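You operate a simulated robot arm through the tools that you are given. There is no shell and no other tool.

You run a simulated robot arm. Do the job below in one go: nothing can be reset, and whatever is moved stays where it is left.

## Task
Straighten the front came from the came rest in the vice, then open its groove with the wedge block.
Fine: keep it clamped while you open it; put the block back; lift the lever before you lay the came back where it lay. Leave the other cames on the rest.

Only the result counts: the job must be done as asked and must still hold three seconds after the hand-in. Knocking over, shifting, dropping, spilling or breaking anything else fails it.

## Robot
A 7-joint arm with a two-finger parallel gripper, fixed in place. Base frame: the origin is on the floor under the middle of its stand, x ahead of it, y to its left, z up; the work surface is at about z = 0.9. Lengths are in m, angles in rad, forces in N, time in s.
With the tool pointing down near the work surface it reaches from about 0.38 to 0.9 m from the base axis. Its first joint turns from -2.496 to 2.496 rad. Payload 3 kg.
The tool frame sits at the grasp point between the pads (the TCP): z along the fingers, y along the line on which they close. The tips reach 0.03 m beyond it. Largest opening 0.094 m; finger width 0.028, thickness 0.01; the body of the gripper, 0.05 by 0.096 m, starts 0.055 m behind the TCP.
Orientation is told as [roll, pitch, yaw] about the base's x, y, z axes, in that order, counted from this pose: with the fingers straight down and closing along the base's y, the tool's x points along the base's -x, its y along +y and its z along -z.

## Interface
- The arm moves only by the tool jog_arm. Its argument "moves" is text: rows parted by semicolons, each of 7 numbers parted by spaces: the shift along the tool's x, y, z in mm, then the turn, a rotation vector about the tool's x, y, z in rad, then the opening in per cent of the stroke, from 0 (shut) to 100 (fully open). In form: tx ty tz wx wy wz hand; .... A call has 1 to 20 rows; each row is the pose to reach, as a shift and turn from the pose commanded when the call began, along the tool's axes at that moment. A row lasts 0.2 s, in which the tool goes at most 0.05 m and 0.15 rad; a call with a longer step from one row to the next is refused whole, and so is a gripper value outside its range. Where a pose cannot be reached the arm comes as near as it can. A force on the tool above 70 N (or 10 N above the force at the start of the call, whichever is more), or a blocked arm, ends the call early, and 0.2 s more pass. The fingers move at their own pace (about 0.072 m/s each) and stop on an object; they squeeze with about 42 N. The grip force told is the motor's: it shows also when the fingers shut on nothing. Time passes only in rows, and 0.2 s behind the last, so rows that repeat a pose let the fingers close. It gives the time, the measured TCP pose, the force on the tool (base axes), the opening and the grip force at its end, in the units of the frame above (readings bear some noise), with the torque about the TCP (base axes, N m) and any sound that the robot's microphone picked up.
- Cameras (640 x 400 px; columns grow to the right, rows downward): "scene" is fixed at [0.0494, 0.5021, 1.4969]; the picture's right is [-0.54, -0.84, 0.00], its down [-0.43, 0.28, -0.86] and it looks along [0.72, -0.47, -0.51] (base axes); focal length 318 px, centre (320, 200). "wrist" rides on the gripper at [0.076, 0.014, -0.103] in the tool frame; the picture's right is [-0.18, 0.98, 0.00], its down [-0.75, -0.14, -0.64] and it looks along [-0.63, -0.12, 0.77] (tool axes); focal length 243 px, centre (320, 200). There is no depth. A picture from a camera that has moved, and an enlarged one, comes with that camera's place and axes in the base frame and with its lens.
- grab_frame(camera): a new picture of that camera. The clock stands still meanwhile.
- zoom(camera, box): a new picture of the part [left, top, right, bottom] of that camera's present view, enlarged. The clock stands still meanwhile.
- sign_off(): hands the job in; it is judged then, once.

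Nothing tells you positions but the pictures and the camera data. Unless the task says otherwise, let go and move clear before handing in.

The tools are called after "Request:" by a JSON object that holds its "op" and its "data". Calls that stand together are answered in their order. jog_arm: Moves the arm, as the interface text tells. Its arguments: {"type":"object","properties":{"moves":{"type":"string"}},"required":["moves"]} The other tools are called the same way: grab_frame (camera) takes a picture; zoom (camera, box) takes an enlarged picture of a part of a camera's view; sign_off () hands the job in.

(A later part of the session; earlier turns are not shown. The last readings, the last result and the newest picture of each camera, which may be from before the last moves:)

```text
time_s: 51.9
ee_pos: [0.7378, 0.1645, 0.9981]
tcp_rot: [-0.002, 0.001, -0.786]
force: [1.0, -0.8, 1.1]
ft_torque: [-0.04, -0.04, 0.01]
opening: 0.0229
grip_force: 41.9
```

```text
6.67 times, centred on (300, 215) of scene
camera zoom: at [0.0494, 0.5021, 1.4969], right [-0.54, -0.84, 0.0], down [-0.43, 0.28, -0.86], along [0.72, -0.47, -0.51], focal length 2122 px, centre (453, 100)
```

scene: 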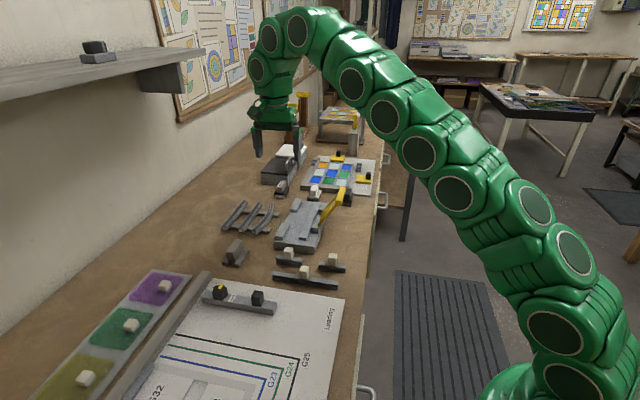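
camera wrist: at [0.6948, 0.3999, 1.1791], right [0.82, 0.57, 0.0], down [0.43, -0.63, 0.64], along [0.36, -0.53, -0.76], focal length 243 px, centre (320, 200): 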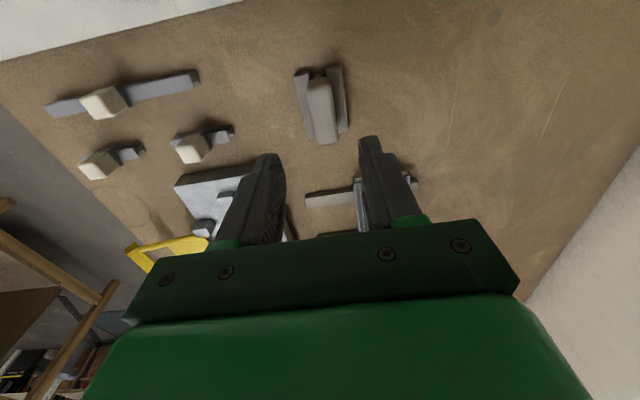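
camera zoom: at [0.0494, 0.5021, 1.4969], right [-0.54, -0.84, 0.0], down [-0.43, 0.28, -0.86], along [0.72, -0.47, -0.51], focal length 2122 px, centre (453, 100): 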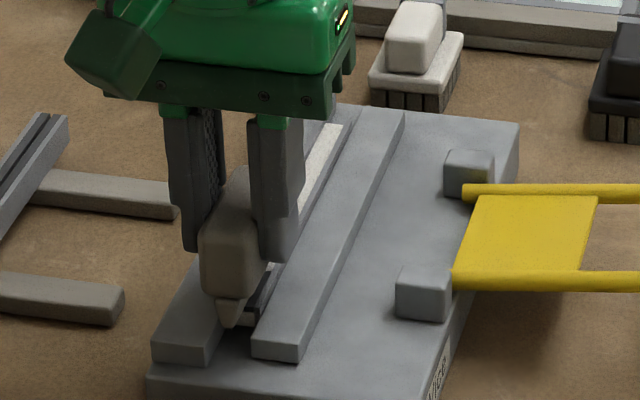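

The hand is at the near end with little contact force, and some lip still shows beside the keel. I'll go further past the end with slightly more downward pressure.

Request:
{"op": "jog_arm", "data": {"moves": "0 0 0.7 0 0 0 0; 5 0 0.7 0 0 0 0; 10 0 0.7 0 0 0 0; 15 0 0.7 0 0 0 0; 20 0 0.7 0 0 0 0; 20 0 0.7 0 0 0 0"}}

Request:
{"op": "zoom", "data": {"camera": "scene", "box": [275, 195, 325, 250]}}

```text
time_s: 53.3
ee_pos: [0.7228, 0.1783, 0.9983]
tcp_rot: [-0.002, 0.0, -0.784]
force: [2.1, -3.4, 13.3]
ft_torque: [-0.42, -0.37, -0.02]
opening: 0.0227
grip_force: 41.5
```

```text
7.27 times, centred on (300, 222) of scene
camera zoom: at [0.0494, 0.5021, 1.4969], right [-0.54, -0.84, 0.0], down [-0.43, 0.28, -0.86], along [0.72, -0.47, -0.51], focal length 2315 px, centre (466, 36)
```

zoom: 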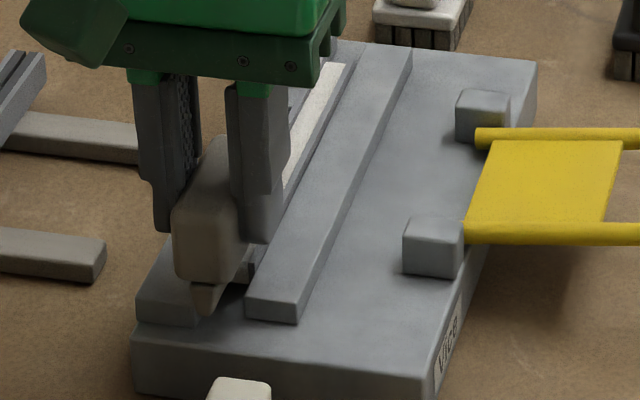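

I'll lift the block clear and move it along so the near end of the came can be seen.

Request:
{"op": "jog_arm", "data": {"moves": "0 0 -6 0 0 0 0; 0 0 -16 0 0 0 0; -35 0 -16 0 0 0 0; -70 0 -12 0 0 0 0; -70 0 -10 0 0 0 0"}}

Request:
{"op": "zoom", "data": {"camera": "wrist", "box": [270, 20, 370, 130]}}

Request:
{"op": "zoom", "data": {"camera": "scene", "box": [275, 185, 325, 245]}}

```text
time_s: 54.5
ee_pos: [0.7729, 0.1282, 1.0092]
tcp_rot: [-0.005, 0.002, -0.788]
force: [1.1, 0.1, 0.8]
ft_torque: [-0.01, 0.0, 0.0]
opening: 0.0226
grip_force: 41.9
```

```text
3.64 times, centred on (320, 75) of wrist
camera zoom: at [0.7292, 0.193, 1.1091], right [0.82, 0.57, 0.0], down [0.44, -0.63, 0.64], along [0.36, -0.53, -0.77], focal length 882 px, centre (320, 654)
```

zoom: 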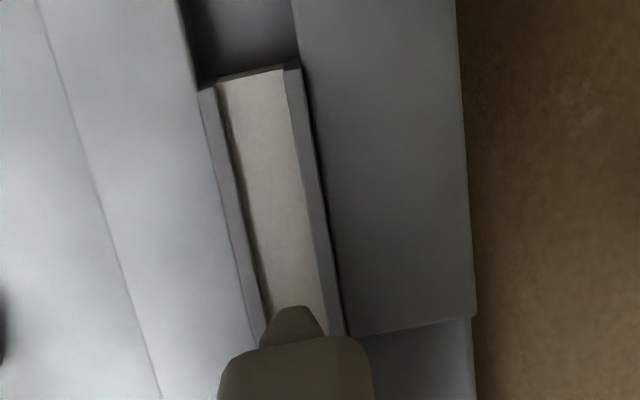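

```text
6.67 times, centred on (300, 215) of scene
camera zoom: at [0.0494, 0.5021, 1.4969], right [-0.54, -0.84, 0.0], down [-0.43, 0.28, -0.86], along [0.72, -0.47, -0.51], focal length 2122 px, centre (453, 100)
```

zoom: 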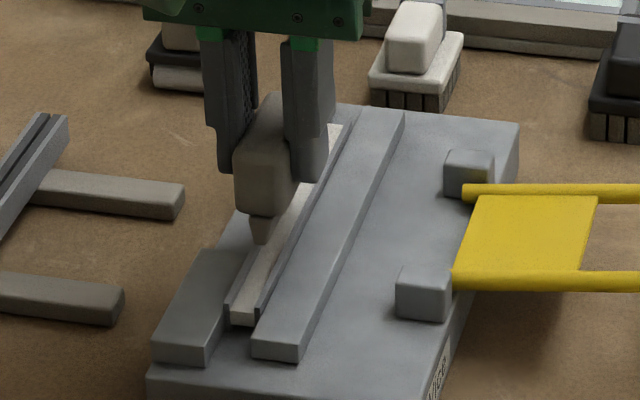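

The whole near half is now open. The block hasn't slipped in the fingers, so I'll carry it back over its stand along the reverse path and check before setting it down.

Request:
{"op": "jog_arm", "data": {"moves": "0 0 -20 0 0 0 0; 32 25 -28 0 0 0 0; 64 50 -28 0 0 0 0; 96 75 -28 0 0 0 0; 128 100 -28 0 0 0 0; 159 124 -28 0 0 0 0; 159 124 0 0 0 0 0; 159 124 30 0 0 0 0; 159 124 30 0 0 0 0"}}

Request:
{"op": "zoom", "data": {"camera": "wrist", "box": [220, 20, 420, 220]}}

Request:
{"op": "zoom", "data": {"camera": "scene", "box": [215, 215, 265, 275]}}

Request:
{"op": "zoom", "data": {"camera": "scene", "box": [275, 185, 325, 245]}}

```text
time_s: 56.5
ee_pos: [0.7483, 0.3302, 0.9782]
tcp_rot: [-0.004, -0.002, -0.785]
force: [-0.5, -1.4, -1.2]
ft_torque: [-0.02, 0.02, 0.01]
opening: 0.0228
grip_force: 41.7
```

```text
2.00 times, centred on (320, 120) of wrist
camera zoom: at [0.7035, 0.3939, 1.0795], right [0.82, 0.57, 0.0], down [0.43, -0.63, 0.64], along [0.36, -0.53, -0.77], focal length 485 px, centre (320, 360)
```

zoom: 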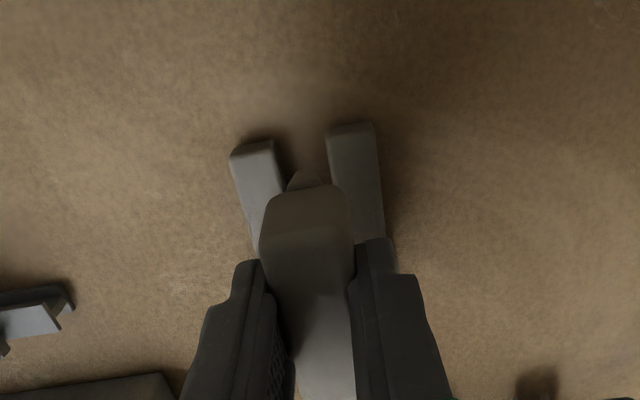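

```text
6.67 times, centred on (240, 245) of scene
camera zoom: at [0.0494, 0.5021, 1.4969], right [-0.54, -0.84, 0.0], down [-0.43, 0.28, -0.86], along [0.72, -0.47, -0.51], focal length 2122 px, centre (853, -100)
```

zoom: 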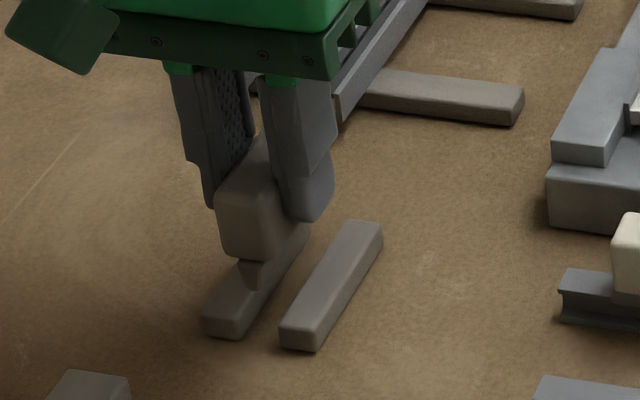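

```text
6.67 times, centred on (300, 215) of scene
camera zoom: at [0.0494, 0.5021, 1.4969], right [-0.54, -0.84, 0.0], down [-0.43, 0.28, -0.86], along [0.72, -0.47, -0.51], focal length 2122 px, centre (453, 100)
```

zoom: 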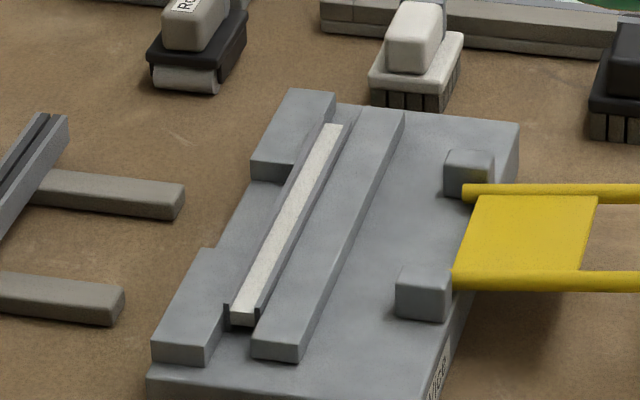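

The groove is white (open) along its length. I'll check the far end closely before putting the block down, in case another pass is needed.

Request:
{"op": "zoom", "data": {"camera": "scene", "box": [295, 195, 315, 215]}}

Request:
{"op": "zoom", "data": {"camera": "scene", "box": [280, 195, 310, 240]}}

```text
16.00 times, centred on (305, 205) of scene
camera zoom: at [0.0494, 0.5021, 1.4969], right [-0.54, -0.84, 0.0], down [-0.43, 0.28, -0.86], along [0.72, -0.47, -0.51], focal length 5093 px, centre (560, 120)
```

zoom: 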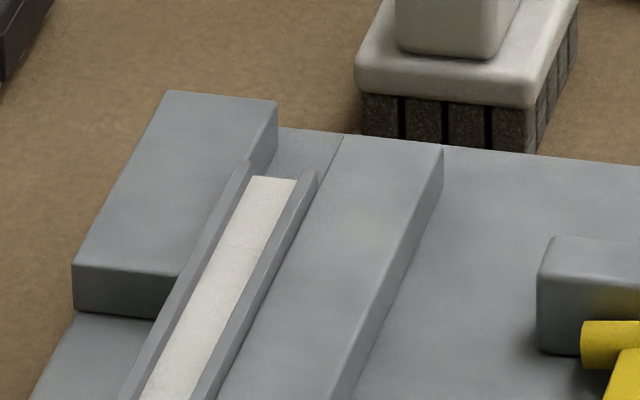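

```text
8.89 times, centred on (295, 218) of scene
camera zoom: at [0.0494, 0.5021, 1.4969], right [-0.54, -0.84, 0.0], down [-0.43, 0.28, -0.86], along [0.72, -0.47, -0.51], focal length 2829 px, centre (542, 44)
```

zoom: 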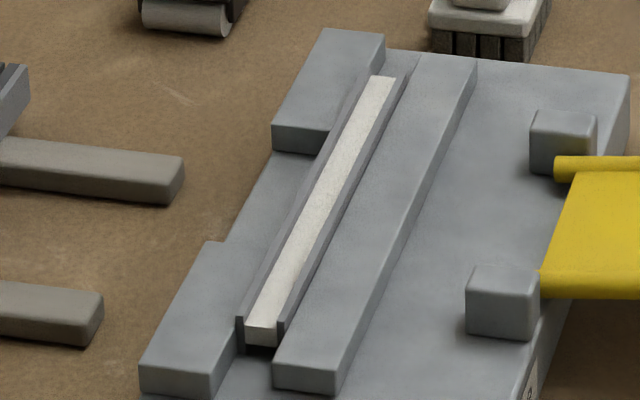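

The came's groove is open from end to end and the came is straight. I'll lower the block onto its rails at the height it was taken from.

Request:
{"op": "jog_arm", "data": {"moves": "0 0 8 0 0 0 0; 0 0 15 0 0 0 0; 0 0 20 0 0 0 0; 0 0 22.3 0 0 0 0; 0 0 22.3 0 0 0 0"}}

Request:
{"op": "zoom", "data": {"camera": "scene", "box": [215, 215, 265, 275]}}

Request:
{"op": "zoom", "data": {"camera": "wrist", "box": [220, 20, 420, 220]}}

```text
time_s: 57.7
ee_pos: [0.7476, 0.3299, 0.9563]
tcp_rot: [-0.005, 0.001, -0.785]
force: [-0.2, 0.2, -0.8]
ft_torque: [0.04, -0.01, 0.02]
opening: 0.0229
grip_force: 42.0
```

```text
6.67 times, centred on (240, 245) of scene
camera zoom: at [0.0494, 0.5021, 1.4969], right [-0.54, -0.84, 0.0], down [-0.43, 0.28, -0.86], along [0.72, -0.47, -0.51], focal length 2122 px, centre (853, -100)
```

zoom: 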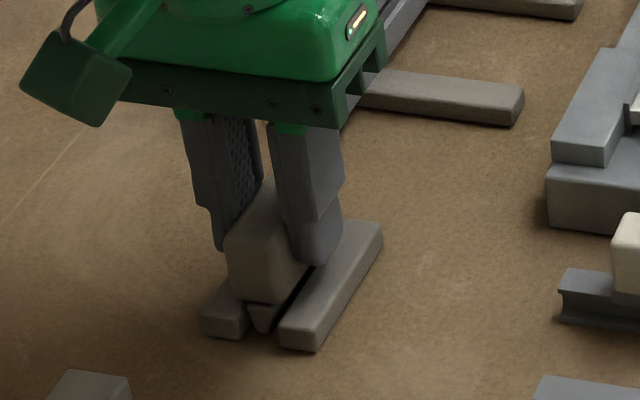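

```text
2.00 times, centred on (320, 120) of wrist
camera zoom: at [0.7036, 0.3935, 1.0571], right [0.82, 0.57, 0.0], down [0.44, -0.63, 0.64], along [0.36, -0.53, -0.77], focal length 485 px, centre (320, 360)
```

zoom: 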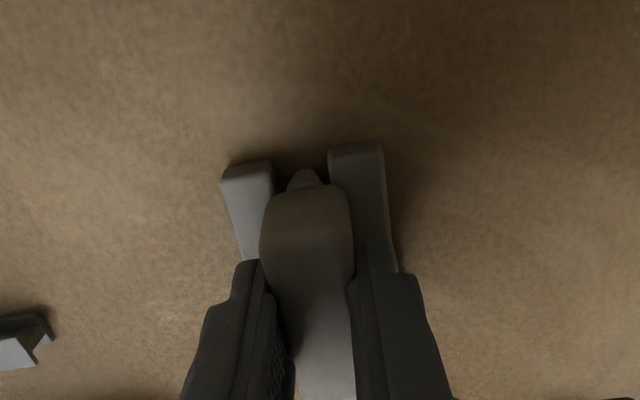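

The block is over its slot exactly as before, just above its seat. I'll lower a last millimetre until it rests.

Request:
{"op": "jog_arm", "data": {"moves": "0 0 0.5 0 0 0 0; 0 0 0.9 0 0 0 0; 0 0 0.9 0 0 0 0"}}

```text
time_s: 58.5
ee_pos: [0.7471, 0.3298, 0.9552]
tcp_rot: [-0.004, 0.001, -0.786]
force: [-0.1, -0.5, -0.5]
ft_torque: [0.0, -0.02, 0.02]
opening: 0.0225
grip_force: 41.6
```

Still no contact, so I'll lower slightly more.

Request:
{"op": "jog_arm", "data": {"moves": "0 0 0.5 0 0 0 0; 0 0 1 0 0 0 0; 0 0 1 0 0 0 0"}}

Request:
{"op": "zoom", "data": {"camera": "scene", "box": [220, 235, 260, 270]}}

```text
time_s: 59.3
ee_pos: [0.7471, 0.328, 0.9554]
tcp_rot: [-0.003, 0.0, -0.784]
force: [-0.1, 0.1, -0.2]
ft_torque: [0.0, 0.04, -0.01]
opening: 0.0228
grip_force: 42.4
```

```text
11.43 times, centred on (240, 252) of scene
camera zoom: at [0.0494, 0.5021, 1.4969], right [-0.54, -0.84, 0.0], down [-0.43, 0.28, -0.86], along [0.72, -0.47, -0.51], focal length 3638 px, centre (1234, -400)
```

zoom: 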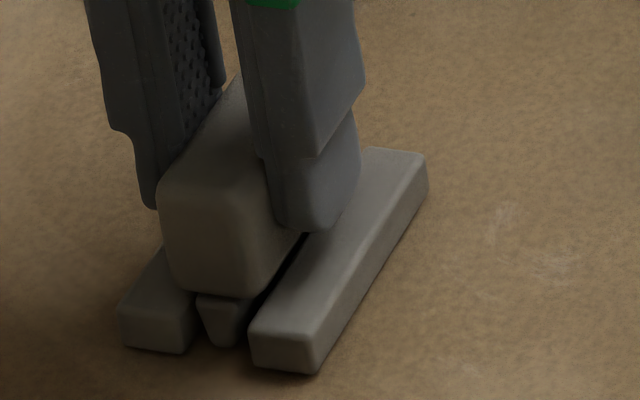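

The block looks seated as at the start, but I still feel no load. I'll continue down in half-millimetre steps until it touches.

Request:
{"op": "jog_arm", "data": {"moves": "0 -0.4 0.5 0 0 0 0; 0 -0.4 1 0 0 0 0; 0 -0.4 1 0 0 0 0"}}

Request:
{"op": "zoom", "data": {"camera": "scene", "box": [220, 235, 260, 270]}}

```text
time_s: 60.1
ee_pos: [0.7468, 0.3295, 0.9532]
tcp_rot: [-0.004, 0.0, -0.784]
force: [-0.5, -0.6, -0.6]
ft_torque: [-0.03, 0.01, 0.01]
opening: 0.0226
grip_force: 41.7
```

```text
11.43 times, centred on (240, 252) of scene
camera zoom: at [0.0494, 0.5021, 1.4969], right [-0.54, -0.84, 0.0], down [-0.43, 0.28, -0.86], along [0.72, -0.47, -0.51], focal length 3638 px, centre (1234, -400)
```

zoom: 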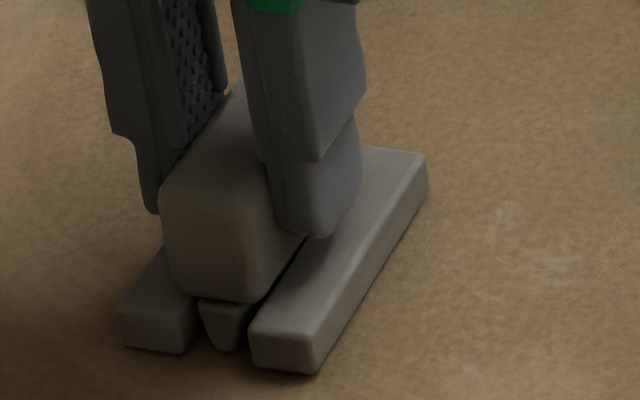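

Heights look close to the starting picture. I'll enlarge further to compare the block's underside with the rail tops.

Request:
{"op": "zoom", "data": {"camera": "scene", "box": [228, 252, 246, 266]}}

Request:
{"op": "zoom", "data": {"camera": "wrist", "box": [270, 70, 370, 150]}}

```text
16.00 times, centred on (237, 259) of scene
camera zoom: at [0.0494, 0.5021, 1.4969], right [-0.54, -0.84, 0.0], down [-0.43, 0.28, -0.86], along [0.72, -0.47, -0.51], focal length 5093 px, centre (1648, -744)
```

zoom: 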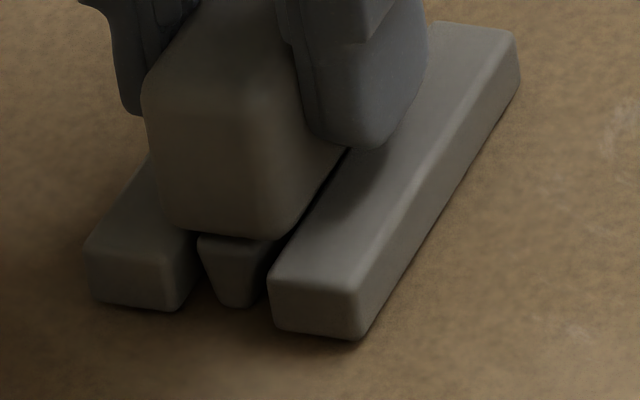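

```text
5.00 times, centred on (320, 110) of wrist
camera zoom: at [0.7032, 0.3931, 1.0541], right [0.82, 0.57, 0.0], down [0.43, -0.63, 0.64], along [0.36, -0.53, -0.77], focal length 1213 px, centre (320, 650)
```

zoom: 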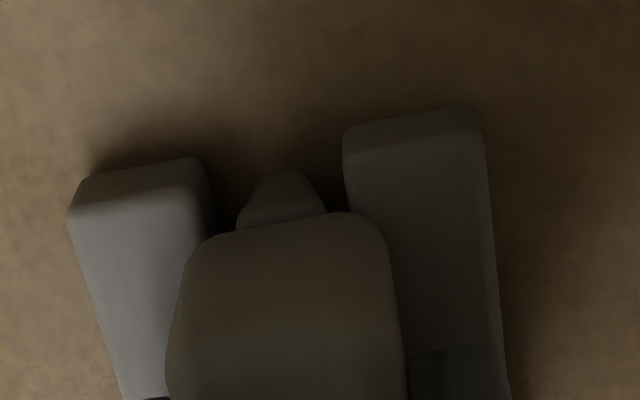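

It is still a fraction above the rails. I'll lower another millimetre.

Request:
{"op": "jog_arm", "data": {"moves": "0 0 0.5 0 0 0 0; 0 0 1 0 0 0 0; 0 0 1 0 0 0 0"}}

```text
time_s: 60.9
ee_pos: [0.7477, 0.3288, 0.953]
tcp_rot: [0.0, 0.0, -0.785]
force: [-2.4, -1.4, 11.8]
ft_torque: [-0.12, 0.06, -0.04]
opening: 0.0225
grip_force: 41.6
```

The block is now resting on its rails (12 N). I'll ease off slightly, open the fingers and rise straight up.

Request:
{"op": "jog_arm", "data": {"moves": "0 0 -0.4 0 0 0 0; 0 0 -0.4 0 0 0 28; 0 0 -0.4 0 0 0 40; 0 0 -0.4 0 0 0 45; 0 0 -10 0 0 0 45; 0 0 -30 0 0 0 45; 0 0 -70 0 0 0 45; 0 0 -100 0 0 0 45; 0 0 -100 0 0 0 45"}}

Request:
{"op": "zoom", "data": {"camera": "scene", "box": [220, 235, 260, 270]}}

Request:
{"op": "zoom", "data": {"camera": "wrist", "box": [220, 0, 420, 200]}}

```text
time_s: 62.9
ee_pos: [0.749, 0.3298, 1.0527]
tcp_rot: [-0.004, 0.0, -0.784]
force: [-0.9, 1.1, 0.5]
ft_torque: [0.01, 0.03, 0.02]
opening: 0.0425
grip_force: 0.0
```

```text
11.43 times, centred on (240, 252) of scene
camera zoom: at [0.0494, 0.5021, 1.4969], right [-0.54, -0.84, 0.0], down [-0.43, 0.28, -0.86], along [0.72, -0.47, -0.51], focal length 3638 px, centre (1234, -400)
```

zoom: 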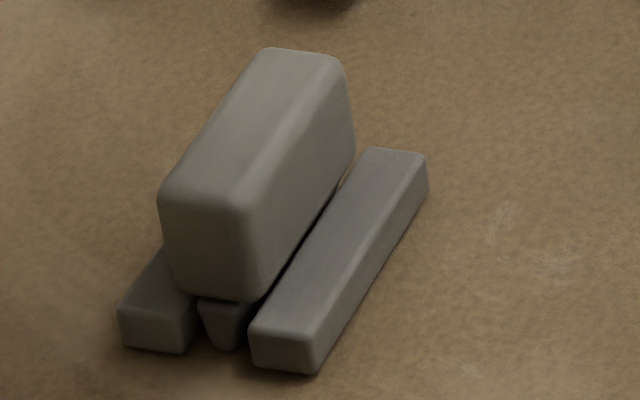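

```text
2.00 times, centred on (320, 100) of wrist
camera zoom: at [0.7047, 0.3932, 1.1534], right [0.82, 0.57, 0.0], down [0.44, -0.63, 0.64], along [0.36, -0.53, -0.77], focal length 485 px, centre (320, 400)
```

zoom: 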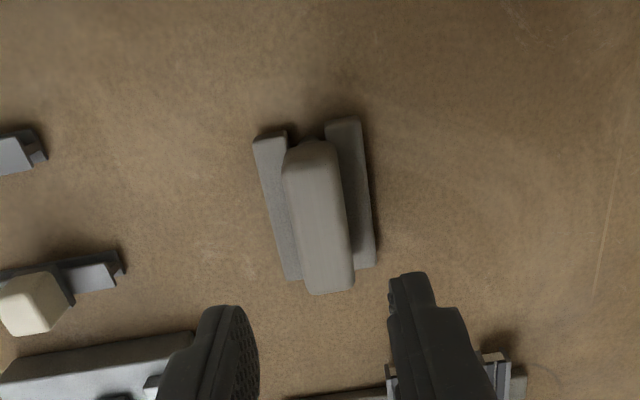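

The wedge block is back on its stand as it started. Next is the lever, so I'll go high over to its lowered handle and look at it.

Request:
{"op": "jog_arm", "data": {"moves": "-17 -39 -27 0 0 0 45; -34 -78 -27 0 0 0 45; -51 -117 -27 0 0 0 45; -68 -156 -27 0 0 0 45; -85 -195 -27 0 0 0 45; -102 -234 -27 0 0 0 45; -119 -273 -27 0 0 0 45; -134 -308 -27 0 0 0 45; -134 -308 -27 0 0 0 45; -134 -308 -27 0 0 0 45"}}

Request:
{"op": "grab_frame", "data": {"camera": "wrist"}}

Request:
{"op": "zoom", "data": {"camera": "scene", "box": [310, 185, 365, 245]}}

```text
refused: row 1 steps farther than a row can; nothing moved
```

```text
taken
camera wrist: at [0.7047, 0.3932, 1.1534], right [0.82, 0.57, 0.0], down [0.44, -0.63, 0.64], along [0.36, -0.53, -0.77], focal length 243 px, centre (320, 200)
```

wrist: 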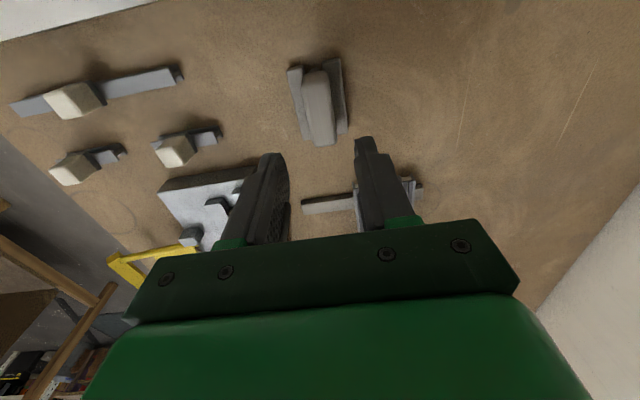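

```text
6.67 times, centred on (338, 215) of scene
camera zoom: at [0.0494, 0.5021, 1.4969], right [-0.54, -0.84, 0.0], down [-0.43, 0.28, -0.86], along [0.72, -0.47, -0.51], focal length 2122 px, centre (203, 100)
```

zoom: 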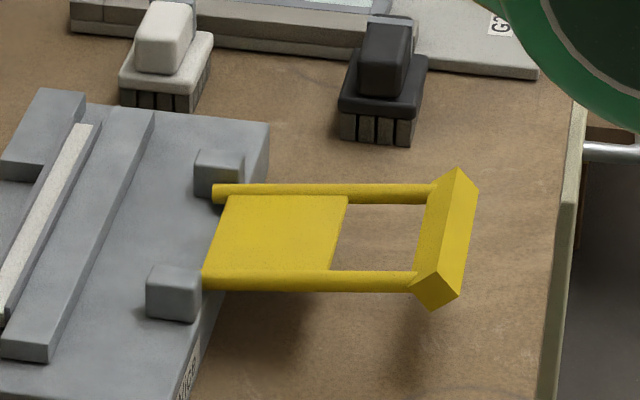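

The call was refused because the first row stepped too far. I'll repeat the move with smaller first steps.

Request:
{"op": "jog_arm", "data": {"moves": "-12 -28 -20 0 0 0 45; -28 -64 -27 0 0 0 45; -45 -103 -27 0 0 0 45; -62 -142 -27 0 0 0 45; -79 -181 -27 0 0 0 45; -96 -220 -27 0 0 0 45; -113 -259 -27 0 0 0 45; -130 -298 -27 0 0 0 45; -134 -308 -27 0 0 0 45; -134 -308 -27 0 0 0 45"}}

Request:
{"op": "grab_frame", "data": {"camera": "wrist"}}

Request:
{"op": "zoom", "data": {"camera": "wrist", "box": [240, 20, 420, 200]}}

```text
time_s: 65.1
ee_pos: [0.6255, 0.0159, 1.0796]
tcp_rot: [-0.003, -0.002, -0.786]
force: [0.7, -0.6, 0.5]
ft_torque: [0.03, -0.01, -0.01]
opening: 0.0423
grip_force: 0.0
```

```text
taken
camera wrist: at [0.5805, 0.0805, 1.1813], right [0.82, 0.57, 0.0], down [0.44, -0.63, 0.64], along [0.36, -0.53, -0.77], focal length 243 px, centre (320, 200)
```

wrist: 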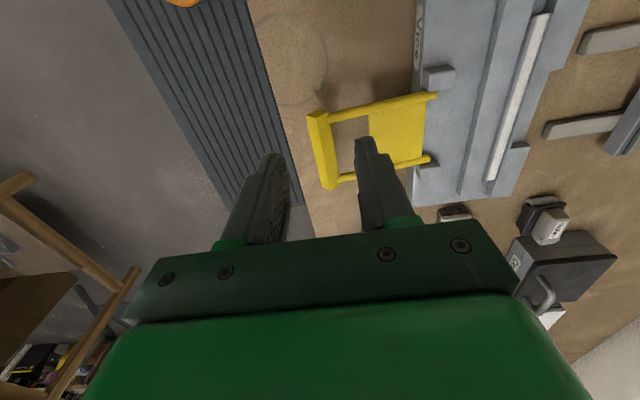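

```text
2.22 times, centred on (330, 110) of wrist
camera zoom: at [0.5805, 0.0805, 1.1813], right [0.82, 0.57, 0.0], down [0.44, -0.63, 0.64], along [0.36, -0.53, -0.77], focal length 539 px, centre (298, 400)
```

zoom: 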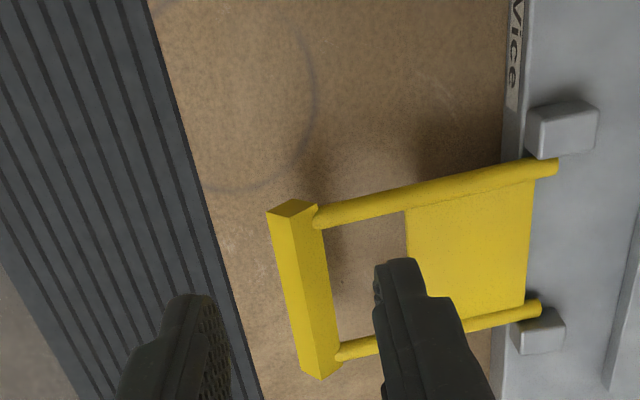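

The lowered handle lies at about p 0.449, z 0.951, turned roughly 50° on its edge. To lift it firmly I'll tilt the hand about 52° so one finger goes beneath it, keeping clear of it for now.

Request:
{"op": "jog_arm", "data": {"moves": "-8 -10 -5 -0.15 0 0 36; -16 -20 -10 -0.3 0 0 36; -24 -32 -10 -0.45 0 0 36; -32 -45 -10 -0.6 0 0 36; -40 -55 -10 -0.75 0 0 36; -45 -65 0 -0.9 0 0 36; -45 -70 30 -0.9 0 0 36; -45 -70 30 -0.9 0 0 36"}}

Request:
{"op": "grab_frame", "data": {"camera": "wrist"}}

Request:
{"op": "grab_frame", "data": {"camera": "scene"}}

```text
time_s: 66.9
ee_pos: [0.6063, -0.0648, 1.0514]
tcp_rot: [0.899, 0.001, -0.784]
force: [0.3, 0.0, -0.3]
ft_torque: [0.04, 0.01, -0.01]
opening: 0.0337
grip_force: 0.1
```

```text
taken
camera wrist: at [0.5018, -0.0614, 1.1236], right [0.56, 0.3, 0.77], down [0.12, -0.95, 0.29], along [0.82, -0.07, -0.57], focal length 243 px, centre (320, 200)
```

wrist: 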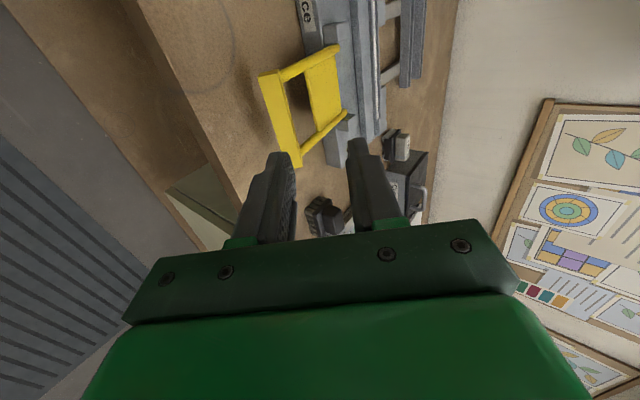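

```text
taken
```

scene: 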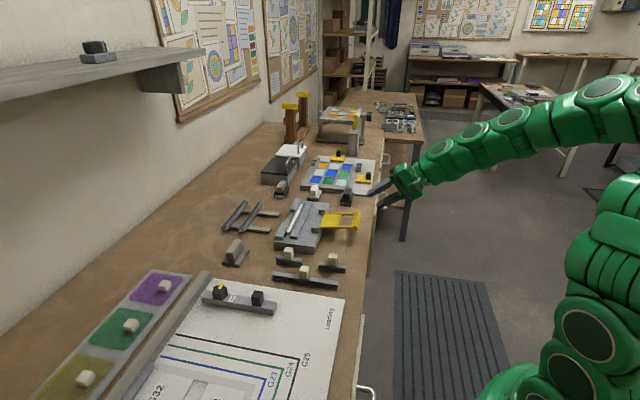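

The tilt is reached and the view confirms the handle centre near p 0.449, z 0.952. I'll line up along the tilted axis, still short of the handle, and check.

Request:
{"op": "jog_arm", "data": {"moves": "0 -18 10 0 0 0 36; 0 -37 30 0 0 0 36; 0 -37 44 0 0 0 36; 0 -37 44 0 0 0 36; 0 -37 44 0 0 0 36"}}

Request:
{"op": "grab_frame", "data": {"camera": "wrist"}}

Request:
{"op": "zoom", "data": {"camera": "scene", "box": [310, 180, 400, 250]}}

```text
time_s: 68.1
ee_pos: [0.6146, -0.0585, 0.9937]
tcp_rot: [0.897, 0.0, -0.786]
force: [-0.3, 0.2, -0.5]
ft_torque: [0.01, -0.01, 0.02]
opening: 0.0337
grip_force: 0.0
```

```text
taken
camera wrist: at [0.51, -0.0541, 1.0675], right [0.56, 0.3, 0.77], down [0.12, -0.95, 0.29], along [0.82, -0.07, -0.57], focal length 243 px, centre (320, 200)
```

wrist: 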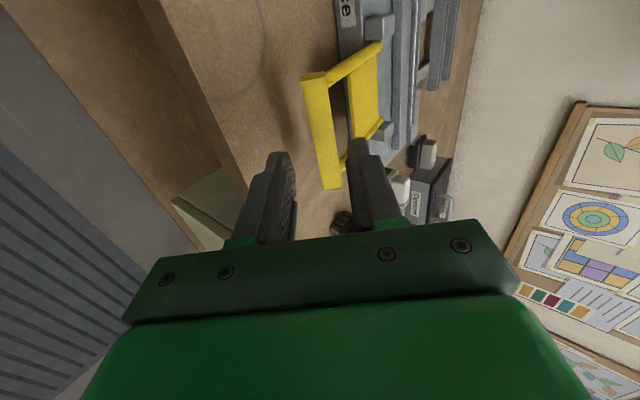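

```text
5.71 times, centred on (355, 215) of scene
camera zoom: at [0.0494, 0.5021, 1.4969], right [-0.54, -0.84, 0.0], down [-0.43, 0.28, -0.86], along [0.72, -0.47, -0.51], focal length 1819 px, centre (120, 114)
```

zoom: 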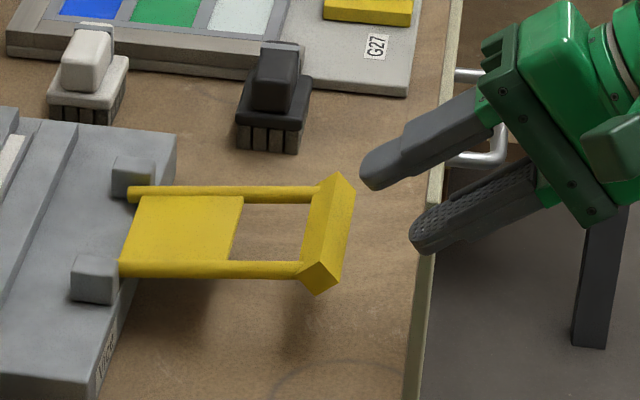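

The handle lies square between the fingers. I'll advance along the hand's axis so the fingers straddle it, watching for contact.

Request:
{"op": "jog_arm", "data": {"moves": "0 0 15 0 0 0 36; 0 0 30 0 0 0 36; 0 0 45 0 0 0 36; 0 0 55 0 0 0 36; 0 0 62 0 0 0 36; 0 0 62 0 0 0 36"}}

Request:
{"op": "zoom", "data": {"camera": "scene", "box": [310, 180, 400, 250]}}

Request:
{"op": "grab_frame", "data": {"camera": "wrist"}}

```text
time_s: 69.5
ee_pos: [0.6516, -0.0237, 0.9547]
tcp_rot: [0.897, 0.0, -0.785]
force: [-0.6, 0.0, 0.0]
ft_torque: [-0.01, 0.01, 0.01]
opening: 0.0341
grip_force: 0.2
```

```text
5.71 times, centred on (355, 215) of scene
camera zoom: at [0.0494, 0.5021, 1.4969], right [-0.54, -0.84, 0.0], down [-0.43, 0.28, -0.86], along [0.72, -0.47, -0.51], focal length 1819 px, centre (120, 114)
```

zoom: 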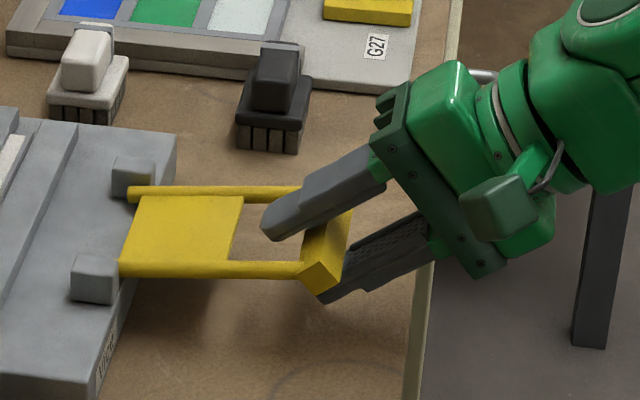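

```text
taken
camera wrist: at [0.5452, -0.0196, 1.0286], right [0.56, 0.3, 0.77], down [0.12, -0.95, 0.29], along [0.82, -0.07, -0.57], focal length 243 px, centre (320, 200)
```

wrist: 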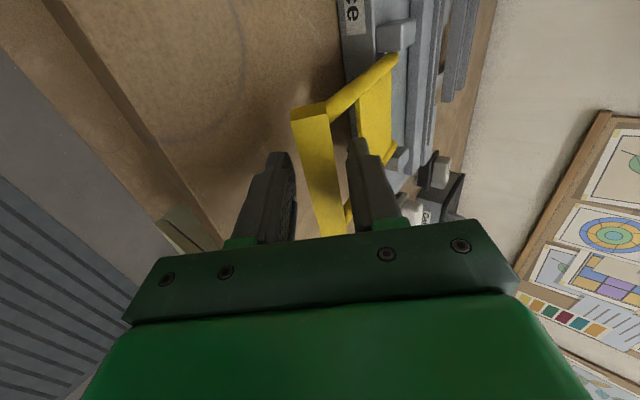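

The fingers straddle the handle, one above and one below. I'll close on it.

Request:
{"op": "jog_arm", "data": {"moves": "0 0 0 0 0 0 20; 0 0 0 0 0 0 10; 0 0 0 0 0 0 0; 0 0 0 0 0 0 0; 0 0 0 0 0 0 0"}}

Request:
{"op": "zoom", "data": {"camera": "scene", "box": [310, 180, 400, 250]}}

```text
time_s: 70.7
ee_pos: [0.6499, -0.0232, 0.9549]
tcp_rot: [0.897, 0.001, -0.786]
force: [28.4, 21.0, 29.5]
ft_torque: [0.08, -0.07, -0.11]
opening: 0.0205
grip_force: 45.3
```

```text
5.71 times, centred on (355, 215) of scene
camera zoom: at [0.0494, 0.5021, 1.4969], right [-0.54, -0.84, 0.0], down [-0.43, 0.28, -0.86], along [0.72, -0.47, -0.51], focal length 1819 px, centre (120, 114)
```

zoom: 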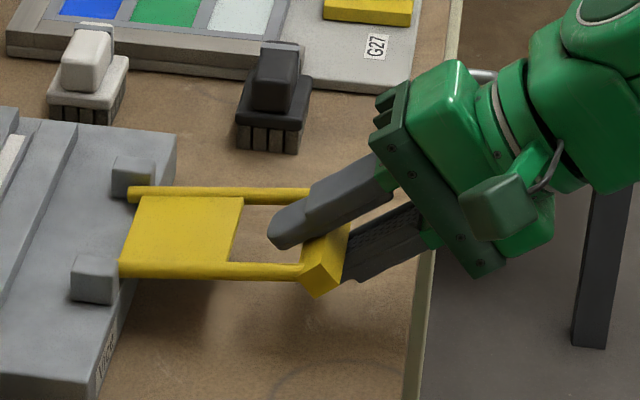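

Only the upper finger is touching; the hand sits about 2 mm low relative to the handle. I'll shift up along the closing direction so both fingers grip.

Request:
{"op": "jog_arm", "data": {"moves": "0 1 0 0 0 0 0; 0 2 0 0 0 0 0; 0 2.5 0 0 0 0 0; 0 2.5 0 0 0 0 0; 0 2.5 0 0 0 0 0"}}

Request:
{"op": "zoom", "data": {"camera": "wrist", "box": [240, 80, 420, 240]}}

```text
time_s: 71.9
ee_pos: [0.6501, -0.0227, 0.9568]
tcp_rot: [0.896, 0.0, -0.785]
force: [-31.1, -25.3, 4.2]
ft_torque: [-0.16, 0.36, 0.11]
opening: 0.0207
grip_force: 45.6
```

```text
2.50 times, centred on (330, 160) of wrist
camera zoom: at [0.5455, -0.019, 1.0306], right [0.56, 0.3, 0.77], down [0.12, -0.95, 0.29], along [0.82, -0.07, -0.57], focal length 606 px, centre (295, 300)
```

zoom: 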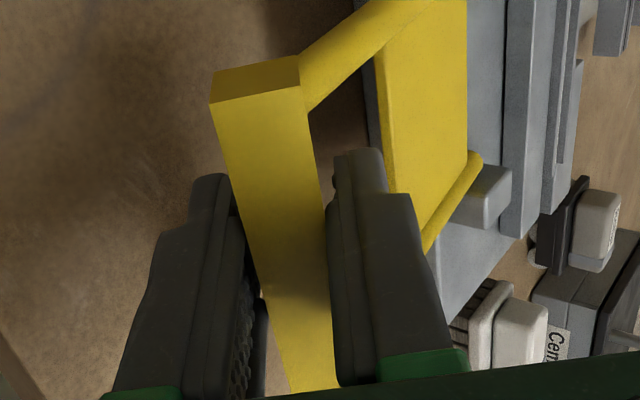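

The shift also pushed the handle toward its pivot, so I'll relax that. Then I'll begin lifting along the lever's arc, turning the hand with it, and check after the first 10°.

Request:
{"op": "jog_arm", "data": {"moves": "0 -0.97 -1.21 0 0 0 0; 0 3.4 -3.6 0.044 0 0 0; 0 7.89 -5.98 0.0873 0 0 0; 0 12.4 -7.9 0.131 0 0 0; 0 17.08 -9.86 0.1745 0 0 0; 0 17.08 -9.86 0.1745 0 0 0"}}

Request:
{"op": "zoom", "data": {"camera": "scene", "box": [280, 170, 390, 250]}}

```text
time_s: 73.3
ee_pos: [0.6526, -0.0201, 0.977]
tcp_rot: [0.723, 0.0, -0.786]
force: [-5.2, -14.4, 3.9]
ft_torque: [0.12, 0.28, 0.25]
opening: 0.0196
grip_force: 44.6
```

```text
5.00 times, centred on (335, 210) of scene
camera zoom: at [0.0494, 0.5021, 1.4969], right [-0.54, -0.84, 0.0], down [-0.43, 0.28, -0.86], along [0.72, -0.47, -0.51], focal length 1592 px, centre (245, 150)
```

zoom: 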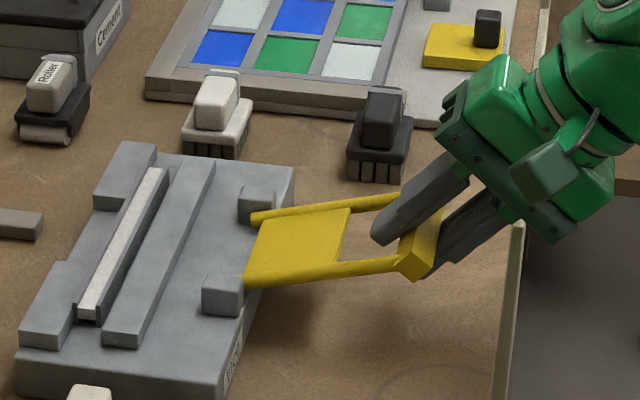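

The lever is coming up and the jaw is starting to retreat. I'll continue along the arc.

Request:
{"op": "jog_arm", "data": {"moves": "0 4.4 -2.4 0.044 0 0 0; 0 8.84 -4.73 0.0873 0 0 0; 0 13.4 -6.7 0.131 0 0 0; 0 18.09 -8.71 0.1745 0 0 0; 0 22.8 -10.3 0.218 0 0 0; 0 27.53 -11.85 0.2618 0 0 0; 0 32.4 -13 0.305 0 0 0; 0 37.31 -14.16 0.3491 0 0 0; 0 37.31 -14.16 0.3491 0 0 0"}}

Request:
{"op": "zoom", "data": {"camera": "scene", "box": [280, 170, 390, 250]}}

```text
time_s: 75.3
ee_pos: [0.6647, -0.0064, 1.0131]
tcp_rot: [0.373, 0.001, -0.785]
force: [-8.1, -13.5, 10.6]
ft_torque: [-0.18, -0.18, 0.1]
opening: 0.0185
grip_force: 44.5
```

```text
5.00 times, centred on (335, 210) of scene
camera zoom: at [0.0494, 0.5021, 1.4969], right [-0.54, -0.84, 0.0], down [-0.43, 0.28, -0.86], along [0.72, -0.47, -0.51], focal length 1592 px, centre (245, 150)
```

zoom: 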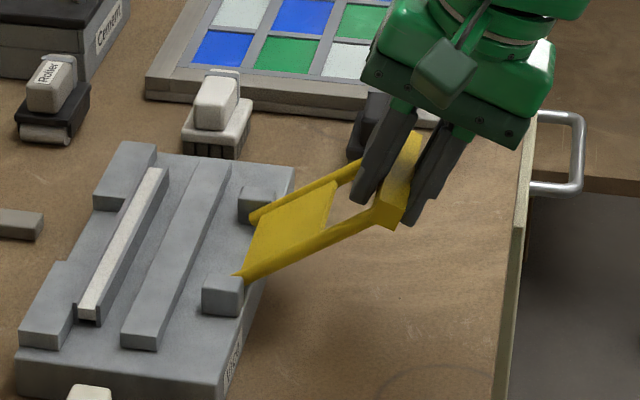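

The lever is more than halfway up and the jaw is moving back. I'll finish the arc toward its original raised position.

Request:
{"op": "jog_arm", "data": {"moves": "0 4.4 -2.4 0.044 0 0 0; 0 8.82 -4.71 0.0873 0 0 0; 0 13.5 -6.7 0.131 0 0 0; 0 18.11 -8.7 0.1745 0 0 0; 0 22.8 -10.3 0.218 0 0 0; 0 27.58 -11.76 0.2618 0 0 0; 0 32.4 -13 0.305 0 0 0; 0 37.29 -14.08 0.3491 0 0 0; 0 37.29 -14.08 0.3491 0 0 0"}}

Request:
{"op": "zoom", "data": {"camera": "scene", "box": [270, 165, 370, 250]}}

```text
time_s: 77.3
ee_pos: [0.6853, 0.0137, 1.0391]
tcp_rot: [0.025, 0.0, -0.786]
force: [-36.8, -15.4, 55.4]
ft_torque: [0.07, 0.25, 0.28]
opening: 0.0179
grip_force: 44.6
```

```text
4.71 times, centred on (320, 208) of scene
camera zoom: at [0.0494, 0.5021, 1.4969], right [-0.54, -0.84, 0.0], down [-0.43, 0.28, -0.86], along [0.72, -0.47, -0.51], focal length 1498 px, centre (320, 165)
```

zoom: 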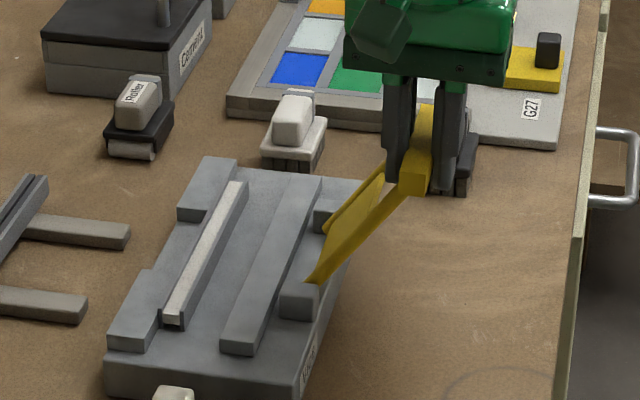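

The lever is nearly back at its starting angle, with some push along the lever itself because my arc was slightly tight. I'll relieve that and bring it the last few degrees.

Request:
{"op": "jog_arm", "data": {"moves": "0 -1.2 -1.8 0 0 0 0; 0 -1.2 -1.8 0 0 0 0; 0 1.5 -3.2 0.025 0 0 0; 0 3 -4.2 0.05 0 0 0; 0 3 -4.2 0.05 0 0 0"}}

Request:
{"op": "zoom", "data": {"camera": "scene", "box": [270, 195, 330, 255]}}

```text
time_s: 78.5
ee_pos: [0.6884, 0.0151, 1.0416]
tcp_rot: [-0.027, -0.001, -0.786]
force: [-10.7, -3.6, 2.8]
ft_torque: [-0.36, -0.21, 0.08]
opening: 0.0178
grip_force: 45.3
```

```text
6.67 times, centred on (300, 225) of scene
camera zoom: at [0.0494, 0.5021, 1.4969], right [-0.54, -0.84, 0.0], down [-0.43, 0.28, -0.86], along [0.72, -0.47, -0.51], focal length 2122 px, centre (453, 33)
```

zoom: 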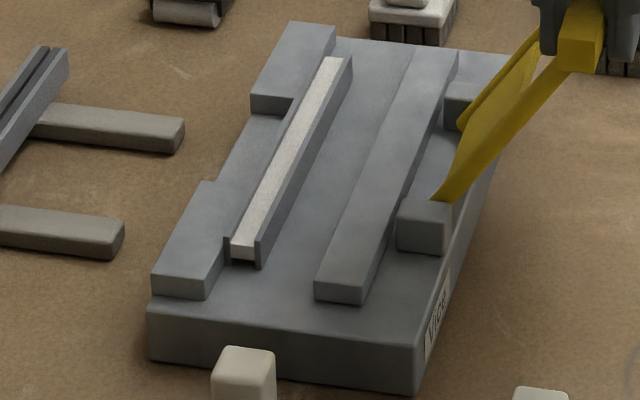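

The jaw and lever are back at their original open position, and the came lies straight on the bed. I'll let go of the handle and rise.

Request:
{"op": "jog_arm", "data": {"moves": "0 0 0 0 0 0 30; 0 0 0 0 0 0 45; 0 0 0 0 0 0 45; 0 0 -10 -0.013 0 0 45; 0 0 -30 -0.026 0 0 45; 0 0 -60 -0.026 0 0 45; 0 0 -85 -0.026 0 0 45; 0 0 -85 -0.026 0 0 45"}}

Request:
{"op": "zoom", "data": {"camera": "scene", "box": [260, 165, 370, 255]}}

Request:
{"op": "grab_frame", "data": {"camera": "wrist"}}

```text
time_s: 80.3
ee_pos: [0.6903, 0.0194, 1.1287]
tcp_rot: [0.0, 0.0, -0.785]
force: [-0.3, 1.1, -0.5]
ft_torque: [0.02, 0.03, 0.0]
opening: 0.0424
grip_force: 0.0
```

```text
4.44 times, centred on (315, 210) of scene
camera zoom: at [0.0494, 0.5021, 1.4969], right [-0.54, -0.84, 0.0], down [-0.43, 0.28, -0.86], along [0.72, -0.47, -0.51], focal length 1415 px, centre (342, 156)
```

zoom: 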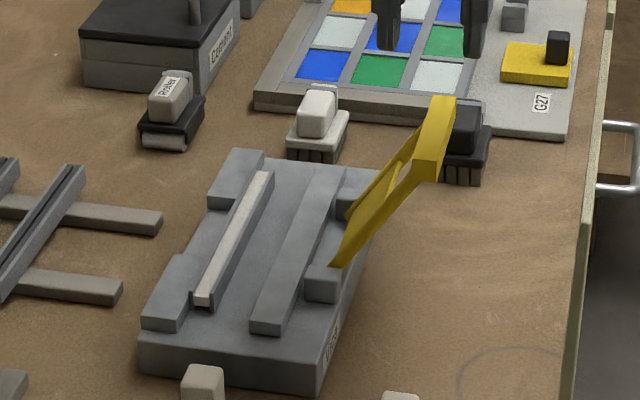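

```text
taken
camera wrist: at [0.646, 0.0835, 1.2294], right [0.83, 0.56, 0.0], down [0.43, -0.63, 0.64], along [0.36, -0.53, -0.77], focal length 243 px, centre (320, 200)
```

wrist: 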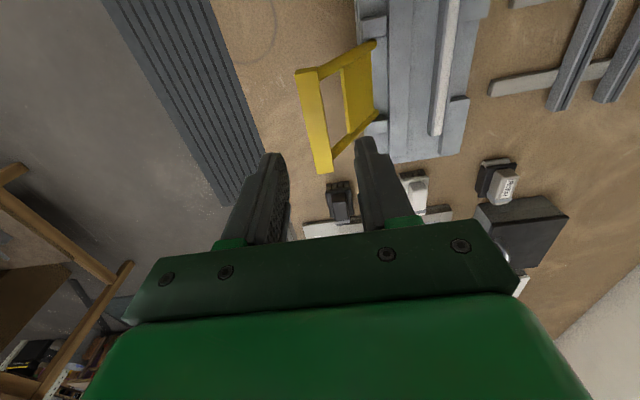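

The lever stays raised and the jaw is open. I'll go over the straightened came, with the opening set to straddle it between the blocks and the jaw.

Request:
{"op": "jog_arm", "data": {"moves": "12 45 0 0 0 0 34; 24 90 0 0 0 0 34; 34 135 0 0 0 0 34; 34 135 40 0 0 0 34; 34 135 80 0 0 0 34; 34 135 80 0 0 0 34"}}

Request:
{"op": "zoom", "data": {"camera": "wrist", "box": [220, 0, 420, 190]}}

Request:
{"op": "zoom", "data": {"camera": "scene", "box": [270, 185, 330, 245]}}

```text
time_s: 81.7
ee_pos: [0.7632, 0.1385, 1.048]
tcp_rot: [0.001, 0.0, -0.785]
force: [0.2, 0.7, 0.6]
ft_torque: [-0.02, -0.02, 0.0]
opening: 0.0321
grip_force: 0.1
```

```text
2.11 times, centred on (320, 95) of wrist
camera zoom: at [0.7176, 0.2022, 1.1492], right [0.82, 0.57, 0.0], down [0.43, -0.63, 0.64], along [0.36, -0.53, -0.77], focal length 511 px, centre (320, 421)
```

zoom: 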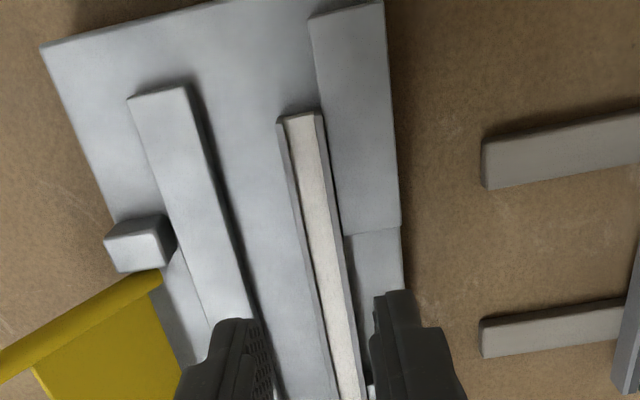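

```text
6.67 times, centred on (300, 215) of scene
camera zoom: at [0.0494, 0.5021, 1.4969], right [-0.54, -0.84, 0.0], down [-0.43, 0.28, -0.86], along [0.72, -0.47, -0.51], focal length 2122 px, centre (453, 100)
```

zoom: 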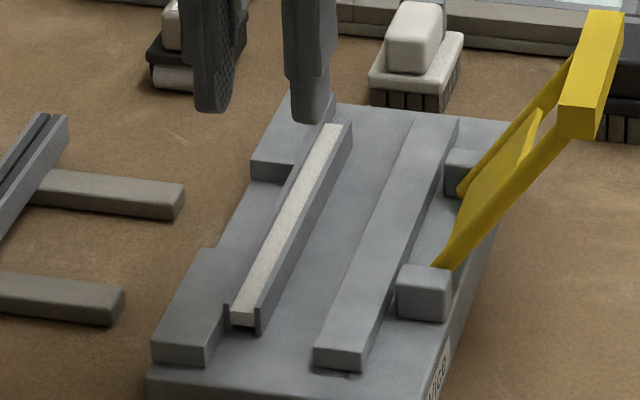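

The came's centre is at p≈0.637, right under the hand. I'll move to its middle and lower between the blocks.

Request:
{"op": "jog_arm", "data": {"moves": "-33 0 20 0 0 0 34; -33 0 50 0 0 0 34; -33 0 70 0 0 0 34; -33 0 80 0 0 0 34; -33 0 84 0 0 0 34; -33 0 84 0 0 0 34"}}

Request:
{"op": "zoom", "data": {"camera": "wrist", "box": [220, 0, 420, 210]}}

Request:
{"op": "zoom", "data": {"camera": "scene", "box": [270, 185, 330, 245]}}

```text
time_s: 83.1
ee_pos: [0.7846, 0.1143, 0.9634]
tcp_rot: [0.0, -0.001, -0.786]
force: [0.0, -0.3, 0.2]
ft_torque: [0.0, 0.01, 0.04]
opening: 0.032
grip_force: 0.1
```

```text
1.90 times, centred on (320, 105) of wrist
camera zoom: at [0.7406, 0.1786, 1.0652], right [0.82, 0.57, 0.0], down [0.43, -0.63, 0.64], along [0.36, -0.53, -0.77], focal length 462 px, centre (320, 381)
```

zoom: 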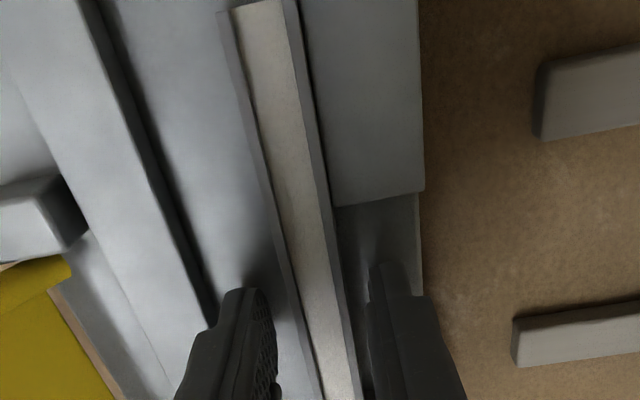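

```text
6.67 times, centred on (300, 215) of scene
camera zoom: at [0.0494, 0.5021, 1.4969], right [-0.54, -0.84, 0.0], down [-0.43, 0.28, -0.86], along [0.72, -0.47, -0.51], focal length 2122 px, centre (453, 100)
```

zoom: 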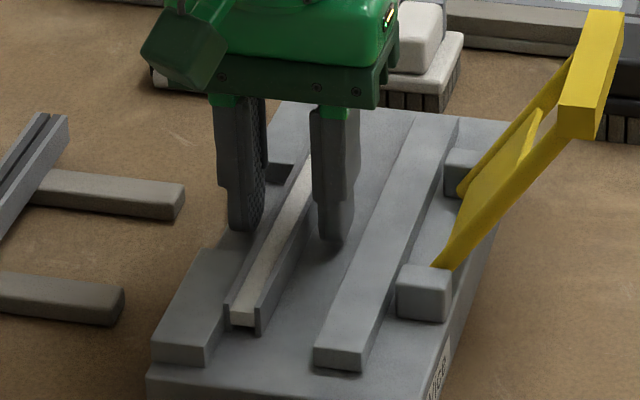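

The fingers straddle the straight came. I'll close and lift it slightly to check the hold.

Request:
{"op": "jog_arm", "data": {"moves": "0 0 0 0 0 0 15; 0 0 0 0 0 0 0; 0 0 0 0 0 0 0; 0 0 0 0 0 0 0"}}

Request:
{"op": "zoom", "data": {"camera": "wrist", "box": [220, 0, 420, 210]}}

```text
time_s: 84.1
ee_pos: [0.7851, 0.1142, 0.9639]
tcp_rot: [-0.001, -0.001, -0.786]
force: [1.0, 1.7, 2.0]
ft_torque: [0.05, 0.01, 0.0]
opening: 0.0164
grip_force: 42.0
```

```text
1.90 times, centred on (320, 105) of wrist
camera zoom: at [0.7407, 0.1787, 1.0653], right [0.82, 0.57, 0.0], down [0.43, -0.63, 0.64], along [0.36, -0.53, -0.77], focal length 462 px, centre (320, 381)
```

zoom: 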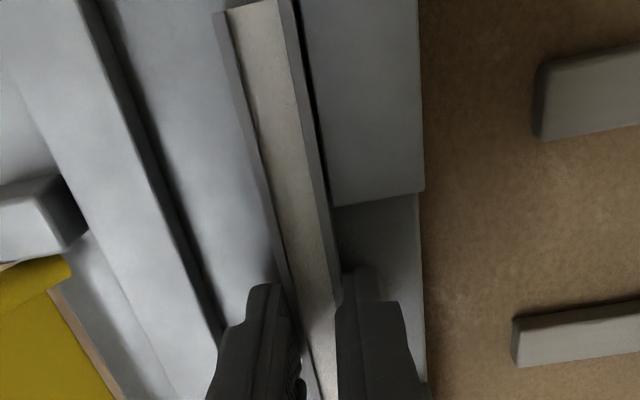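

The came is held (16.4 mm). I'll lift it out of the vice and carry it back over its place on the rest.

Request:
{"op": "jog_arm", "data": {"moves": "0 0 -5 0 0 0 0; 0 0 -20 0 0 0 0; 0 0 -45 0 0 0 0; 0 0 -60 0 0 0 0; -1 35 -60 0 0 0 0; -2 70 -60 0 0 0 0; -3 104 -60 0 0 0 0; -3 104 -40 0 0 0 0; -3 104 -20 0 0 0 0; -3 104 -20 0 0 0 0"}}

Request:
{"op": "grab_frame", "data": {"camera": "wrist"}}

Request:
{"op": "zoom", "data": {"camera": "scene", "box": [215, 180, 305, 250]}}

```text
time_s: 86.3
ee_pos: [0.861, 0.186, 0.9839]
tcp_rot: [0.0, 0.001, -0.786]
force: [-0.2, -0.1, -1.7]
ft_torque: [0.01, -0.01, -0.01]
opening: 0.0163
grip_force: 41.9
```

```text
taken
camera wrist: at [0.8164, 0.2501, 1.085], right [0.82, 0.57, 0.0], down [0.43, -0.63, 0.64], along [0.36, -0.53, -0.77], focal length 243 px, centre (320, 200)
```

wrist: 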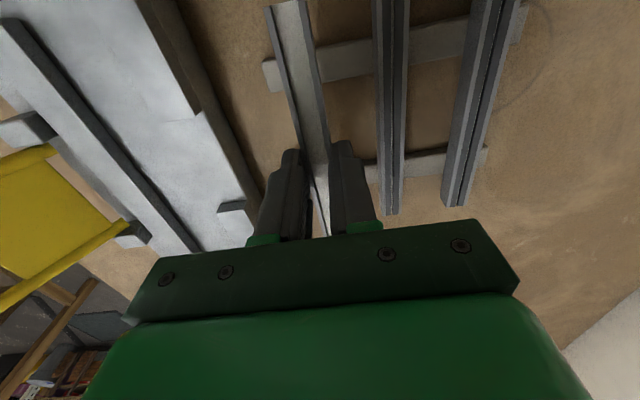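

```text
5.71 times, centred on (260, 215) of scene
camera zoom: at [0.0494, 0.5021, 1.4969], right [-0.54, -0.84, 0.0], down [-0.43, 0.28, -0.86], along [0.72, -0.47, -0.51], focal length 1819 px, centre (663, 114)
```

zoom: 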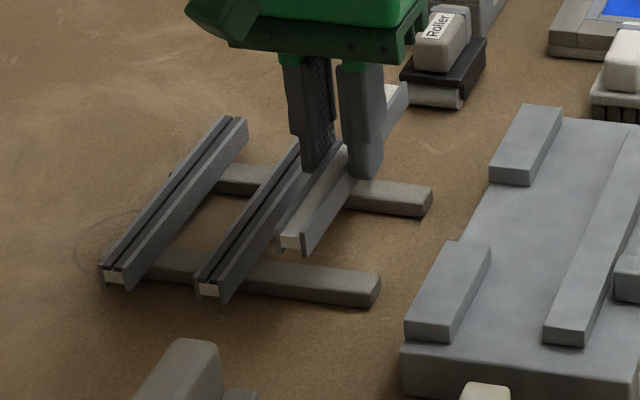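

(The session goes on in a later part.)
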